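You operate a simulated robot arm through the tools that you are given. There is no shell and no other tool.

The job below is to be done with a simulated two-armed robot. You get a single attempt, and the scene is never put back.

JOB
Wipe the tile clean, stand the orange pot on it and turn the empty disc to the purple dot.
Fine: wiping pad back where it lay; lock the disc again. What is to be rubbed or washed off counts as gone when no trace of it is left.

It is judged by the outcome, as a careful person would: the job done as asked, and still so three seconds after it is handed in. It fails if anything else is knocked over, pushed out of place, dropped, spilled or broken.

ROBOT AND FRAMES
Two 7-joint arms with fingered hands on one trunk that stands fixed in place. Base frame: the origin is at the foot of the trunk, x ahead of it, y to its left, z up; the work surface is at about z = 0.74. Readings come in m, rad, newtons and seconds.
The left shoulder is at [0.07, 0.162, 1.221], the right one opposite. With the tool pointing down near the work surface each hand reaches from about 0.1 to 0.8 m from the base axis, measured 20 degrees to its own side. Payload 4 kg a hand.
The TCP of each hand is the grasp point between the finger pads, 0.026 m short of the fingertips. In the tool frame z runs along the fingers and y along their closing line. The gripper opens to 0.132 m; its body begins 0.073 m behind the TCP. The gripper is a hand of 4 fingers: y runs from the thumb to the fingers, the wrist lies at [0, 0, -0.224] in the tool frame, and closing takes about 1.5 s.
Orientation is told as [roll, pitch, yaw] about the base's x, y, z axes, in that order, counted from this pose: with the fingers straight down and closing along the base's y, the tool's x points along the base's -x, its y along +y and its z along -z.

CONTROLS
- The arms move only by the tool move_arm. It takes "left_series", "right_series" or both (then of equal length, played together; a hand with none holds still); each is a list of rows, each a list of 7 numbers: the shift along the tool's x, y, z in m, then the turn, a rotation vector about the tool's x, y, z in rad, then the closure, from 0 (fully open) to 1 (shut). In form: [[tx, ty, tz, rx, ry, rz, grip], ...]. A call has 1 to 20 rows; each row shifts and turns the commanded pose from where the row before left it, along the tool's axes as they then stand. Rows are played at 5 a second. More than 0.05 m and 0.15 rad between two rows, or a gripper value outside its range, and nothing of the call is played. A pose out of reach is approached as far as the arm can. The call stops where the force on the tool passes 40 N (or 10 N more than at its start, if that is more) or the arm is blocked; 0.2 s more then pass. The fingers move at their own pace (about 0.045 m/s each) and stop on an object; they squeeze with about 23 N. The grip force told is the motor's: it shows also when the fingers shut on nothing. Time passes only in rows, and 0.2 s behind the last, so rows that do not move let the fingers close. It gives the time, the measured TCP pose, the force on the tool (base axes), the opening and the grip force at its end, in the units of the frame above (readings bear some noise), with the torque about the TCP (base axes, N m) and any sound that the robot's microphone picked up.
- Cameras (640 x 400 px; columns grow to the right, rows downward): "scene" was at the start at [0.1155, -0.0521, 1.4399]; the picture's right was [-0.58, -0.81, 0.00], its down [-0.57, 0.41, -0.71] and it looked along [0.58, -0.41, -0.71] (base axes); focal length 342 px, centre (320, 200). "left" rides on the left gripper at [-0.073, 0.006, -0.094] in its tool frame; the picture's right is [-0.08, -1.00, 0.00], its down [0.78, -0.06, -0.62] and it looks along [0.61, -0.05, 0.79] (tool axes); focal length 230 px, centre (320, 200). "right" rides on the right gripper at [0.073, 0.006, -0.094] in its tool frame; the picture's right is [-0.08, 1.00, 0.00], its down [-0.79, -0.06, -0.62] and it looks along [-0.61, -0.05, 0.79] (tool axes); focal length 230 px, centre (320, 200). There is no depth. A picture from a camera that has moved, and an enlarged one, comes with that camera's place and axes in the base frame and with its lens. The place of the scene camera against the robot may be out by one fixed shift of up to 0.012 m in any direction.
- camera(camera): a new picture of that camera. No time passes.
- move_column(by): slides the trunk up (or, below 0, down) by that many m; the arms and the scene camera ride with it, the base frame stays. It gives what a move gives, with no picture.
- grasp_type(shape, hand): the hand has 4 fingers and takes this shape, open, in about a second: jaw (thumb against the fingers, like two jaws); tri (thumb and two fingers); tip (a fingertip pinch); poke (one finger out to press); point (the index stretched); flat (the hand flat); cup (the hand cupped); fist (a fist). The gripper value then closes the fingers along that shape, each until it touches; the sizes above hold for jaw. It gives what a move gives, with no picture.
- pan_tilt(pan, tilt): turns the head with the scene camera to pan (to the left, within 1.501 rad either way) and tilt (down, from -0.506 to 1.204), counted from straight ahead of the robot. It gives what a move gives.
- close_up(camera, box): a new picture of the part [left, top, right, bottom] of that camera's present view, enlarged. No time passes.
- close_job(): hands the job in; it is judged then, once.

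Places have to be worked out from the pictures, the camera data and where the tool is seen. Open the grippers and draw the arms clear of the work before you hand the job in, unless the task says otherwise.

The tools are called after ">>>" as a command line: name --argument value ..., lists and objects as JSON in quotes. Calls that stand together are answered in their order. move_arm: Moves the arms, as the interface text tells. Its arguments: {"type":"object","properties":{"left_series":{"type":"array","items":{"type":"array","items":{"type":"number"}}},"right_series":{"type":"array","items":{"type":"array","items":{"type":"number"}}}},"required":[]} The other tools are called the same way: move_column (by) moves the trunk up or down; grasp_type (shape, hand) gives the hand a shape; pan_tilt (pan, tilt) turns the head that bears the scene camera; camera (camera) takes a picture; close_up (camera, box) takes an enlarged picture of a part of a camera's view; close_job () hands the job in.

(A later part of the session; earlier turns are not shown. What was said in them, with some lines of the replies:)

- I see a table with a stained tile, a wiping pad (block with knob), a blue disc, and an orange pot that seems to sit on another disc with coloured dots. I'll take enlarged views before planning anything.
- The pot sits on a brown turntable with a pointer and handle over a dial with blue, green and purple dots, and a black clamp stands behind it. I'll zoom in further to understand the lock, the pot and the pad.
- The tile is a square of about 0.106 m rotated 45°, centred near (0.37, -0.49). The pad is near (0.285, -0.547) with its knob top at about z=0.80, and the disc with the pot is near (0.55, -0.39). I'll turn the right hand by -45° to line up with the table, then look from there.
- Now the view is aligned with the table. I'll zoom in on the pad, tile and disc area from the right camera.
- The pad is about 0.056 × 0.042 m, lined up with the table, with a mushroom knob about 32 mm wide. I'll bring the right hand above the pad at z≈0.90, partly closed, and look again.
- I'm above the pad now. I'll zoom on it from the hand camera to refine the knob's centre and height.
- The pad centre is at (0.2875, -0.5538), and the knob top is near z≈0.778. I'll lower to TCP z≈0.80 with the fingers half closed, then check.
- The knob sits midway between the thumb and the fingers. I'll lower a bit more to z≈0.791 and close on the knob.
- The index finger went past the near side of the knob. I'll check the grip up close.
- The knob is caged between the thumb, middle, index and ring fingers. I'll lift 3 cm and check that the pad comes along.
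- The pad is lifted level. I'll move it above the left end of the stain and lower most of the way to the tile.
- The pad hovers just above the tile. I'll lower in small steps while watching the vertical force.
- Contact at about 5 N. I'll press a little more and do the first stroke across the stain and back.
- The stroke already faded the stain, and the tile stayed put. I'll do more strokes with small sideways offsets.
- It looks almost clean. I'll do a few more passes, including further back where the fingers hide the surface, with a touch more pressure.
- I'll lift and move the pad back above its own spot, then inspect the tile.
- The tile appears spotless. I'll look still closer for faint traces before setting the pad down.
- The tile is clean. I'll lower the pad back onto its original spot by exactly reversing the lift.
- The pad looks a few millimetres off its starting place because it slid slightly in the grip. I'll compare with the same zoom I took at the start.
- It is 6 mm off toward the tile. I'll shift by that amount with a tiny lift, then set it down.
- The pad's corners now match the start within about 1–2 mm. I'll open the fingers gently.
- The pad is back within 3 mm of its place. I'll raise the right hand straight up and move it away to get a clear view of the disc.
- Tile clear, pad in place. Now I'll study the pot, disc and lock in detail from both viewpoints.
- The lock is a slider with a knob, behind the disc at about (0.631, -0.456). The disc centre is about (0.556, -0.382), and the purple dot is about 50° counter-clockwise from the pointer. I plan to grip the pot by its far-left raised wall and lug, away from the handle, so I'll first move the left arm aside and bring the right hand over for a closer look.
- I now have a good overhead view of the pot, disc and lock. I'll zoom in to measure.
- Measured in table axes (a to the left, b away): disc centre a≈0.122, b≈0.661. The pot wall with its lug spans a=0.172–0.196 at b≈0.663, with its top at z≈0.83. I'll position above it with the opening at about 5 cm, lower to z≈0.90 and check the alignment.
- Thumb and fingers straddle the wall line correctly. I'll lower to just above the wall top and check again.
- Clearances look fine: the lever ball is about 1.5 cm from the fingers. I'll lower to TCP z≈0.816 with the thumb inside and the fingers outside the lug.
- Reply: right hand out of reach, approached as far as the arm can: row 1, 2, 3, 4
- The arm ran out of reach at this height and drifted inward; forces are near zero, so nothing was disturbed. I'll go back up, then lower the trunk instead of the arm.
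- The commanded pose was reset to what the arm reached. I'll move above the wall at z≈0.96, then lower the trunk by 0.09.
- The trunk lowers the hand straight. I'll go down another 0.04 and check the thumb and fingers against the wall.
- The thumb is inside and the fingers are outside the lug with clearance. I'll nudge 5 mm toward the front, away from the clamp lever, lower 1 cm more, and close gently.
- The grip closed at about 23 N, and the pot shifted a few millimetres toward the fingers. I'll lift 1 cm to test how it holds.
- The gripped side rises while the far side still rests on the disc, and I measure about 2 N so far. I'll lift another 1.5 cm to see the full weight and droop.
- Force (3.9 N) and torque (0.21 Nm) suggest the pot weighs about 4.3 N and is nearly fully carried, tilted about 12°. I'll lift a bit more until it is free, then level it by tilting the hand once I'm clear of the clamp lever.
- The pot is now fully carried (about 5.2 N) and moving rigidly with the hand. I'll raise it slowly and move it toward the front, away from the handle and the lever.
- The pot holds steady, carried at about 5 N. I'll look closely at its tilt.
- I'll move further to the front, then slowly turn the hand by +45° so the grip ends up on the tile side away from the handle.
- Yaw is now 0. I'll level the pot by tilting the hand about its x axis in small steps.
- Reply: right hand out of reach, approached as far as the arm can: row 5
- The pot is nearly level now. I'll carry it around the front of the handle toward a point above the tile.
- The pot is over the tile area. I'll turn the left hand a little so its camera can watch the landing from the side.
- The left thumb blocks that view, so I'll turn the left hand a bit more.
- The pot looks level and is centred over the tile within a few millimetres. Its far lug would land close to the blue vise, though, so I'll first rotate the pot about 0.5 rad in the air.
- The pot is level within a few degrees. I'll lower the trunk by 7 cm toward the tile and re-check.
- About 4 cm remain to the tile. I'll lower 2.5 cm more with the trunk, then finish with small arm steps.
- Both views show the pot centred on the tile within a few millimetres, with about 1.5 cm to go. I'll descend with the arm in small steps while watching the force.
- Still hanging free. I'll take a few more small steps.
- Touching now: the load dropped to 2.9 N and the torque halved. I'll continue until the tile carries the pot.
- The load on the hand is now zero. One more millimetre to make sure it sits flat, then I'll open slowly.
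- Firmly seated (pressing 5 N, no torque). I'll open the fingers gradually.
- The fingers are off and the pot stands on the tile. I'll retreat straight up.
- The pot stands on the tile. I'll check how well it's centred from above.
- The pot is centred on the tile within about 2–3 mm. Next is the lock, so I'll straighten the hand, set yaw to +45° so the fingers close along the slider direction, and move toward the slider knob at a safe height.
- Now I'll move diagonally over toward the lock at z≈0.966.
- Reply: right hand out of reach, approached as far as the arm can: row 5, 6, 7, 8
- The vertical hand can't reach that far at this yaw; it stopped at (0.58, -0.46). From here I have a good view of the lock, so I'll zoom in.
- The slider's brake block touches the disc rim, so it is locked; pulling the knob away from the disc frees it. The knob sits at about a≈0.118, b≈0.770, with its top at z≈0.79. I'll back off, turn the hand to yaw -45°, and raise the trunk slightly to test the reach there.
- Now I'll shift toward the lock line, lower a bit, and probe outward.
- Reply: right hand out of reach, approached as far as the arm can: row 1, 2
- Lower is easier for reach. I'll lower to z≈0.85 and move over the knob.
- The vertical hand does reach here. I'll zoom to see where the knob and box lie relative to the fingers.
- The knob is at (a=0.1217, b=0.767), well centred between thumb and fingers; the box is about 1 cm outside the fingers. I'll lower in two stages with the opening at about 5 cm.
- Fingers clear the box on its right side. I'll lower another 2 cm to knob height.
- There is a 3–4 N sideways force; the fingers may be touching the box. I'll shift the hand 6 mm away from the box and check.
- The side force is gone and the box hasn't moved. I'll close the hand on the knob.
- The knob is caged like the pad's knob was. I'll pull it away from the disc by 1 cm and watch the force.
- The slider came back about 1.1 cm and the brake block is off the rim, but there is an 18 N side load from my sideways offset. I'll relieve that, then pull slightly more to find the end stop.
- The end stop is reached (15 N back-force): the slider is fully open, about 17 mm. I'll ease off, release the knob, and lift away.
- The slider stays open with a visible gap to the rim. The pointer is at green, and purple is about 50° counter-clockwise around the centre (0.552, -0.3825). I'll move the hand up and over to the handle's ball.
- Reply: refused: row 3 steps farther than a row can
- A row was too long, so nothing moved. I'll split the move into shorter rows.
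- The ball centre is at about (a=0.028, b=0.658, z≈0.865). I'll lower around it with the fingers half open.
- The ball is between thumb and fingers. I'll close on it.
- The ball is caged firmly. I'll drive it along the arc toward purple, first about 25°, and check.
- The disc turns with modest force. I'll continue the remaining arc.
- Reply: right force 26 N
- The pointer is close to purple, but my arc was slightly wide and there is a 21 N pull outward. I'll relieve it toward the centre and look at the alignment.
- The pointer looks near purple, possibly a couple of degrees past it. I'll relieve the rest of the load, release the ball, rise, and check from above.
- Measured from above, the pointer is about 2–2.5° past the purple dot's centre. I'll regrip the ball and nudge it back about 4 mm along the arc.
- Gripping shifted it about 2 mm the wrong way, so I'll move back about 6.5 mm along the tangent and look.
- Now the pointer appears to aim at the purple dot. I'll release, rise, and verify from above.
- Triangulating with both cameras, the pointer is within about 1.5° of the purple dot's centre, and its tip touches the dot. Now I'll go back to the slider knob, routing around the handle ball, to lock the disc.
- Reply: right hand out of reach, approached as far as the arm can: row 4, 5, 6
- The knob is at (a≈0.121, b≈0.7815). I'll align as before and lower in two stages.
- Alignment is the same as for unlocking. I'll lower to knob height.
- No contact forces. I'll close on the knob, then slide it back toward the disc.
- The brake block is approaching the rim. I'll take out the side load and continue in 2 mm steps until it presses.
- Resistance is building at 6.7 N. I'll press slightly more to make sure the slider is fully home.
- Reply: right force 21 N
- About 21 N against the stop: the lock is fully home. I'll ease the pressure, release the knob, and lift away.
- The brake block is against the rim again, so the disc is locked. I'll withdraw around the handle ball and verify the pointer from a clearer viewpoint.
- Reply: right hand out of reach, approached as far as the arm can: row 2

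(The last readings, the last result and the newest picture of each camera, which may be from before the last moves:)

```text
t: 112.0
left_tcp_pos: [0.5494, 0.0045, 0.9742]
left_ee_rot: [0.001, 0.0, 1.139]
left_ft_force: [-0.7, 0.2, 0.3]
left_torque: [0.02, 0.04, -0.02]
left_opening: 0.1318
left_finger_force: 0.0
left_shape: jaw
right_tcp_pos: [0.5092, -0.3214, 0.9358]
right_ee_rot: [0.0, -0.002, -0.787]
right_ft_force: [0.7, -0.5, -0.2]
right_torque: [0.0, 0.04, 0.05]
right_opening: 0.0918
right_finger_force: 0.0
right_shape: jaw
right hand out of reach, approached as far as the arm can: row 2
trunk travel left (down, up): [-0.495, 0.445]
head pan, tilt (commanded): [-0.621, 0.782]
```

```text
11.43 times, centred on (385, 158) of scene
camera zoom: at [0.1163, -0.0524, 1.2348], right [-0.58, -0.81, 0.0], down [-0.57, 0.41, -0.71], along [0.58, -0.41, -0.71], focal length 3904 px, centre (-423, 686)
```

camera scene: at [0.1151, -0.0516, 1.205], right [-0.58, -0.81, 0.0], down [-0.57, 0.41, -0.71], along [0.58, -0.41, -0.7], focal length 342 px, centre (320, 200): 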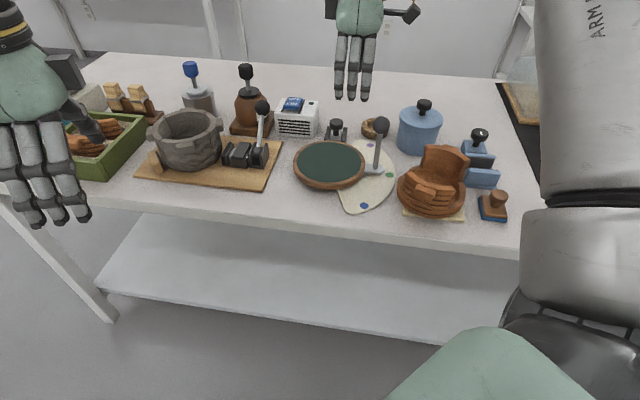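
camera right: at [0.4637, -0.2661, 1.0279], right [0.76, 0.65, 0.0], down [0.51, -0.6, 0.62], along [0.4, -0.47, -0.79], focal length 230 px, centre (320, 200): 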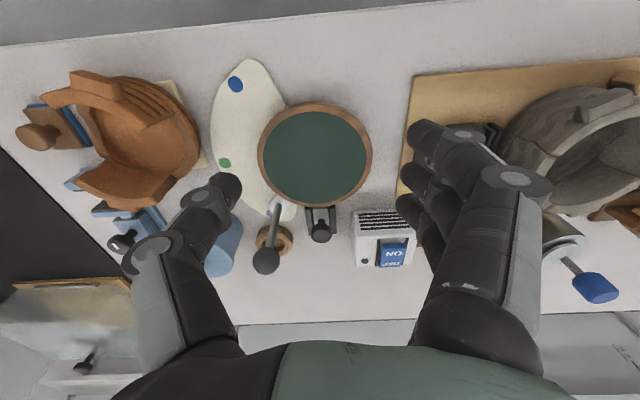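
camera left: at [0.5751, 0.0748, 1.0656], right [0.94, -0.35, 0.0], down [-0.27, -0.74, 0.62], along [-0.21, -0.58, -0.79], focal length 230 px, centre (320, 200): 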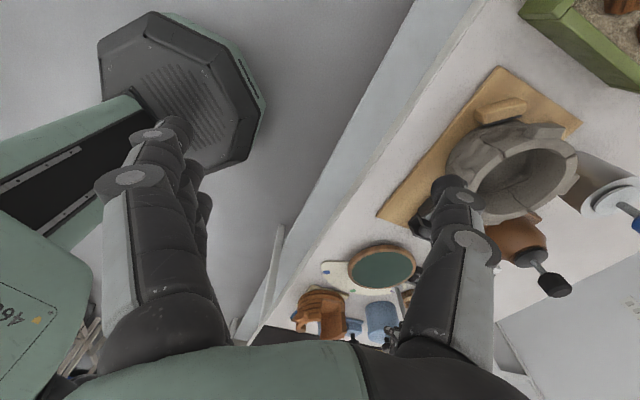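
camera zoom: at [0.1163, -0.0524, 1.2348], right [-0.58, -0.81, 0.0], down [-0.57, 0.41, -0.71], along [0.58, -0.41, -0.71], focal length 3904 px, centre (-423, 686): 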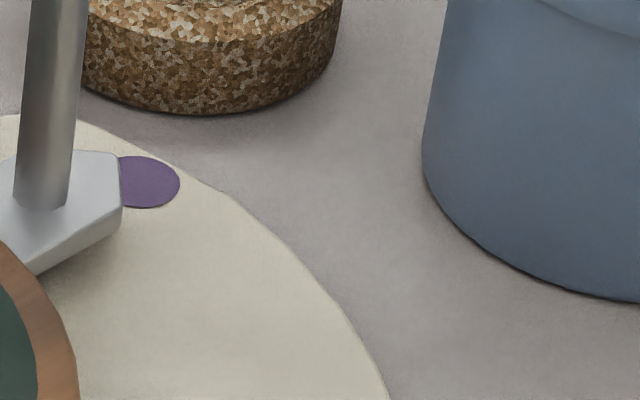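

From the full overhead view, the pointer (≈48.0–48.5°) matches the purple dot (≈48.5–48.9°). The brake is on and the box hasn't moved. I'll open the hand fully, raise the trunk, and draw the right arm back clear of the work.

>>> move_column --by 0.15

>>> move_arm --right_series '[[0.03, 0, -0.01, 0, 0, 0, 0.2], [0.04, 0, -0.01, 0, 0, 0, 0.1], [0.04, 0, 0, 0, 0, 0, 0], [0.04, 0, 0, 0, 0, 0, 0], [0, 0, 0, 0, 0, 0, 0], [0, 0, 0, 0, 0, 0, 0]]'

>>> camera --camera "scene"

>>> camera --camera "right"

```text
t: 113.8
left_tcp_pos: [0.5502, 0.0048, 1.1237]
left_ee_rot: [-0.001, -0.001, 1.139]
left_ft_force: [0.4, 0.0, 0.3]
left_torque: [0.03, 0.01, 0.02]
left_opening: 0.1318
left_finger_force: 0.0
left_shape: jaw
right_tcp_pos: [0.5098, -0.3224, 1.0848]
right_ee_rot: [0.0, 0.0, -0.788]
right_ft_force: [0.2, -0.4, 0.0]
right_torque: [-0.03, 0.01, -0.02]
right_opening: 0.092
right_finger_force: 0.2
right_shape: jaw
trunk travel left (down, up): [-0.645, 0.295]
head pan, tilt (commanded): [-0.621, 0.782]
```

```text
t: 115.2
left_tcp_pos: [0.5485, 0.0038, 1.1242]
left_ee_rot: [-0.001, 0.0, 1.14]
left_ft_force: [1.2, 0.3, 0.5]
left_torque: [0.0, 0.01, 0.0]
left_opening: 0.1317
left_finger_force: 0.1
left_shape: jaw
right_tcp_pos: [0.4046, -0.2175, 1.1039]
right_ee_rot: [0.001, 0.0, -0.787]
right_ft_force: [-0.4, -0.2, -0.3]
right_torque: [-0.03, -0.01, 0.0]
right_opening: 0.1319
right_finger_force: 0.0
right_shape: jaw
trunk travel left (down, up): [-0.645, 0.295]
head pan, tilt (commanded): [-0.621, 0.782]
```

```text
taken
camera scene: at [0.1156, -0.0521, 1.3849], right [-0.58, -0.81, 0.0], down [-0.57, 0.41, -0.71], along [0.58, -0.41, -0.71], focal length 342 px, centre (320, 200)
```

scene: 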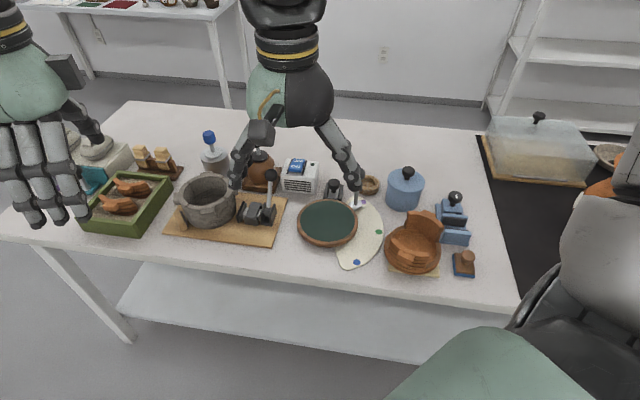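

```text
taken
camera right: at [0.3592, -0.1606, 1.1981], right [0.76, 0.65, 0.0], down [0.51, -0.6, 0.62], along [0.4, -0.47, -0.79], focal length 230 px, centre (320, 200)
```

right: 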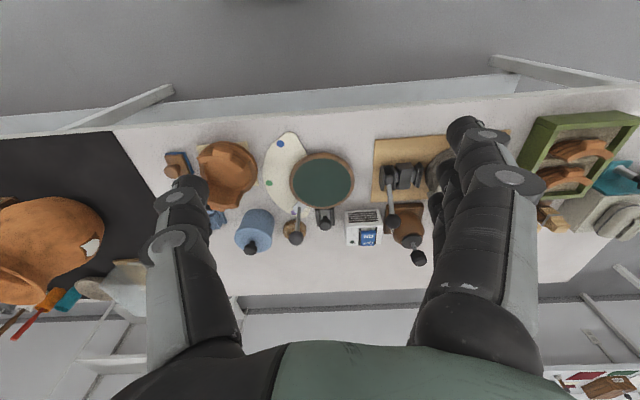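

The arms are clear of the table. I'll do a last close check of the pot and tile, the pad, the disc, and the rest of the table.

>>> close_up --camera "scene" --box '[370, 180, 490, 290]'

>>> close_up --camera "scene" --box '[280, 150, 400, 275]'

>>> close_up --camera "right" --box '[150, 120, 380, 260]'

>>> close_up --camera "scene" --box '[70, 120, 300, 260]'

```text
3.64 times, centred on (430, 235) of scene
camera zoom: at [0.1156, -0.0521, 1.3849], right [-0.58, -0.81, 0.0], down [-0.57, 0.41, -0.71], along [0.58, -0.41, -0.71], focal length 1242 px, centre (-80, 73)
```

zoom: 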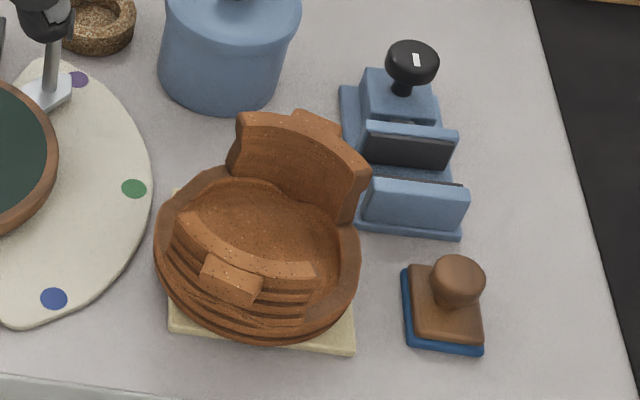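

```text
3.20 times, centred on (340, 212) of scene
camera zoom: at [0.1156, -0.0521, 1.3849], right [-0.58, -0.81, 0.0], down [-0.57, 0.41, -0.71], along [0.58, -0.41, -0.71], focal length 1093 px, centre (256, 160)
```

zoom: 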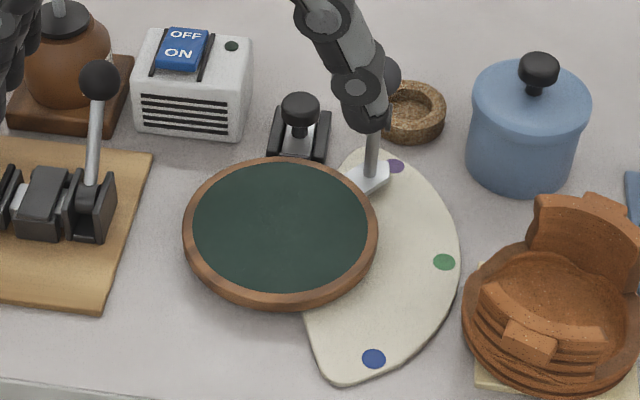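

```text
2.78 times, centred on (265, 190) of right
camera zoom: at [0.3592, -0.1606, 1.1981], right [0.76, 0.65, 0.0], down [0.51, -0.6, 0.62], along [0.4, -0.47, -0.79], focal length 640 px, centre (473, 228)
```

zoom: 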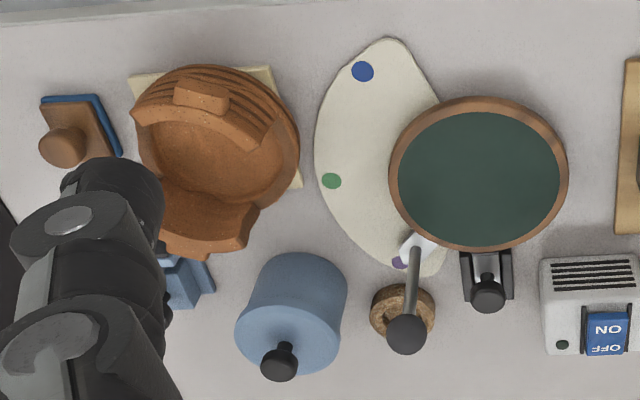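

```text
2.78 times, centred on (185, 190) of scene
camera zoom: at [0.1156, -0.0521, 1.3849], right [-0.58, -0.81, 0.0], down [-0.57, 0.41, -0.71], along [0.58, -0.41, -0.71], focal length 951 px, centre (696, 228)
```

zoom: 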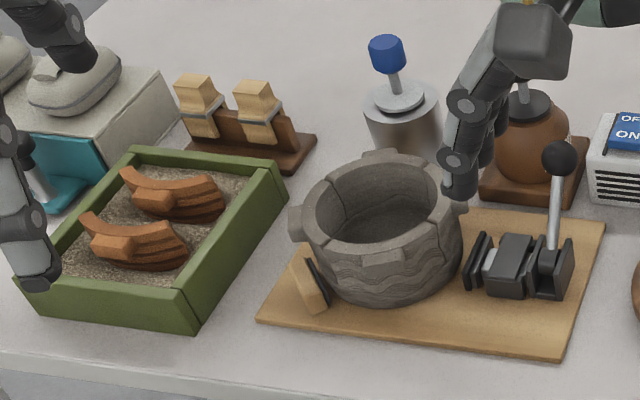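

Everything checks out. The tile is clean with the pot standing centred on it, the pad is back in its place, the pointer is on purple, the slider is against the rim, and nothing else is disturbed. I'm handing the job in.

>>> close_job

```text
The job is handed in.
```

I've handed the job in, with everything you asked for done:

- **Tile:** wiped clean, with no trace of the stain visible in close-ups before I put the pot on it.
- **Orange pot:** standing on the tile, centred within about 3 mm.
- **Wiping pad:** back where it lay, within about 3 mm.
- **Disc:** turned empty to the purple dot, with the pointer within about 1° of the dot's centre.
- **Lock:** slid fully home against the disc rim again.

- **Contact with the ON/OFF box:** while I was reaching for the lock, the fingers pushed lightly against the white ON/OFF box. It did not move.
- **Pot tilted while carried:** the pot hung tilted by roughly 15° for part of the carry, until I levelled it above the table. It never slipped.

Both hands are open and clear of the work, and nothing else on the table looks disturbed.
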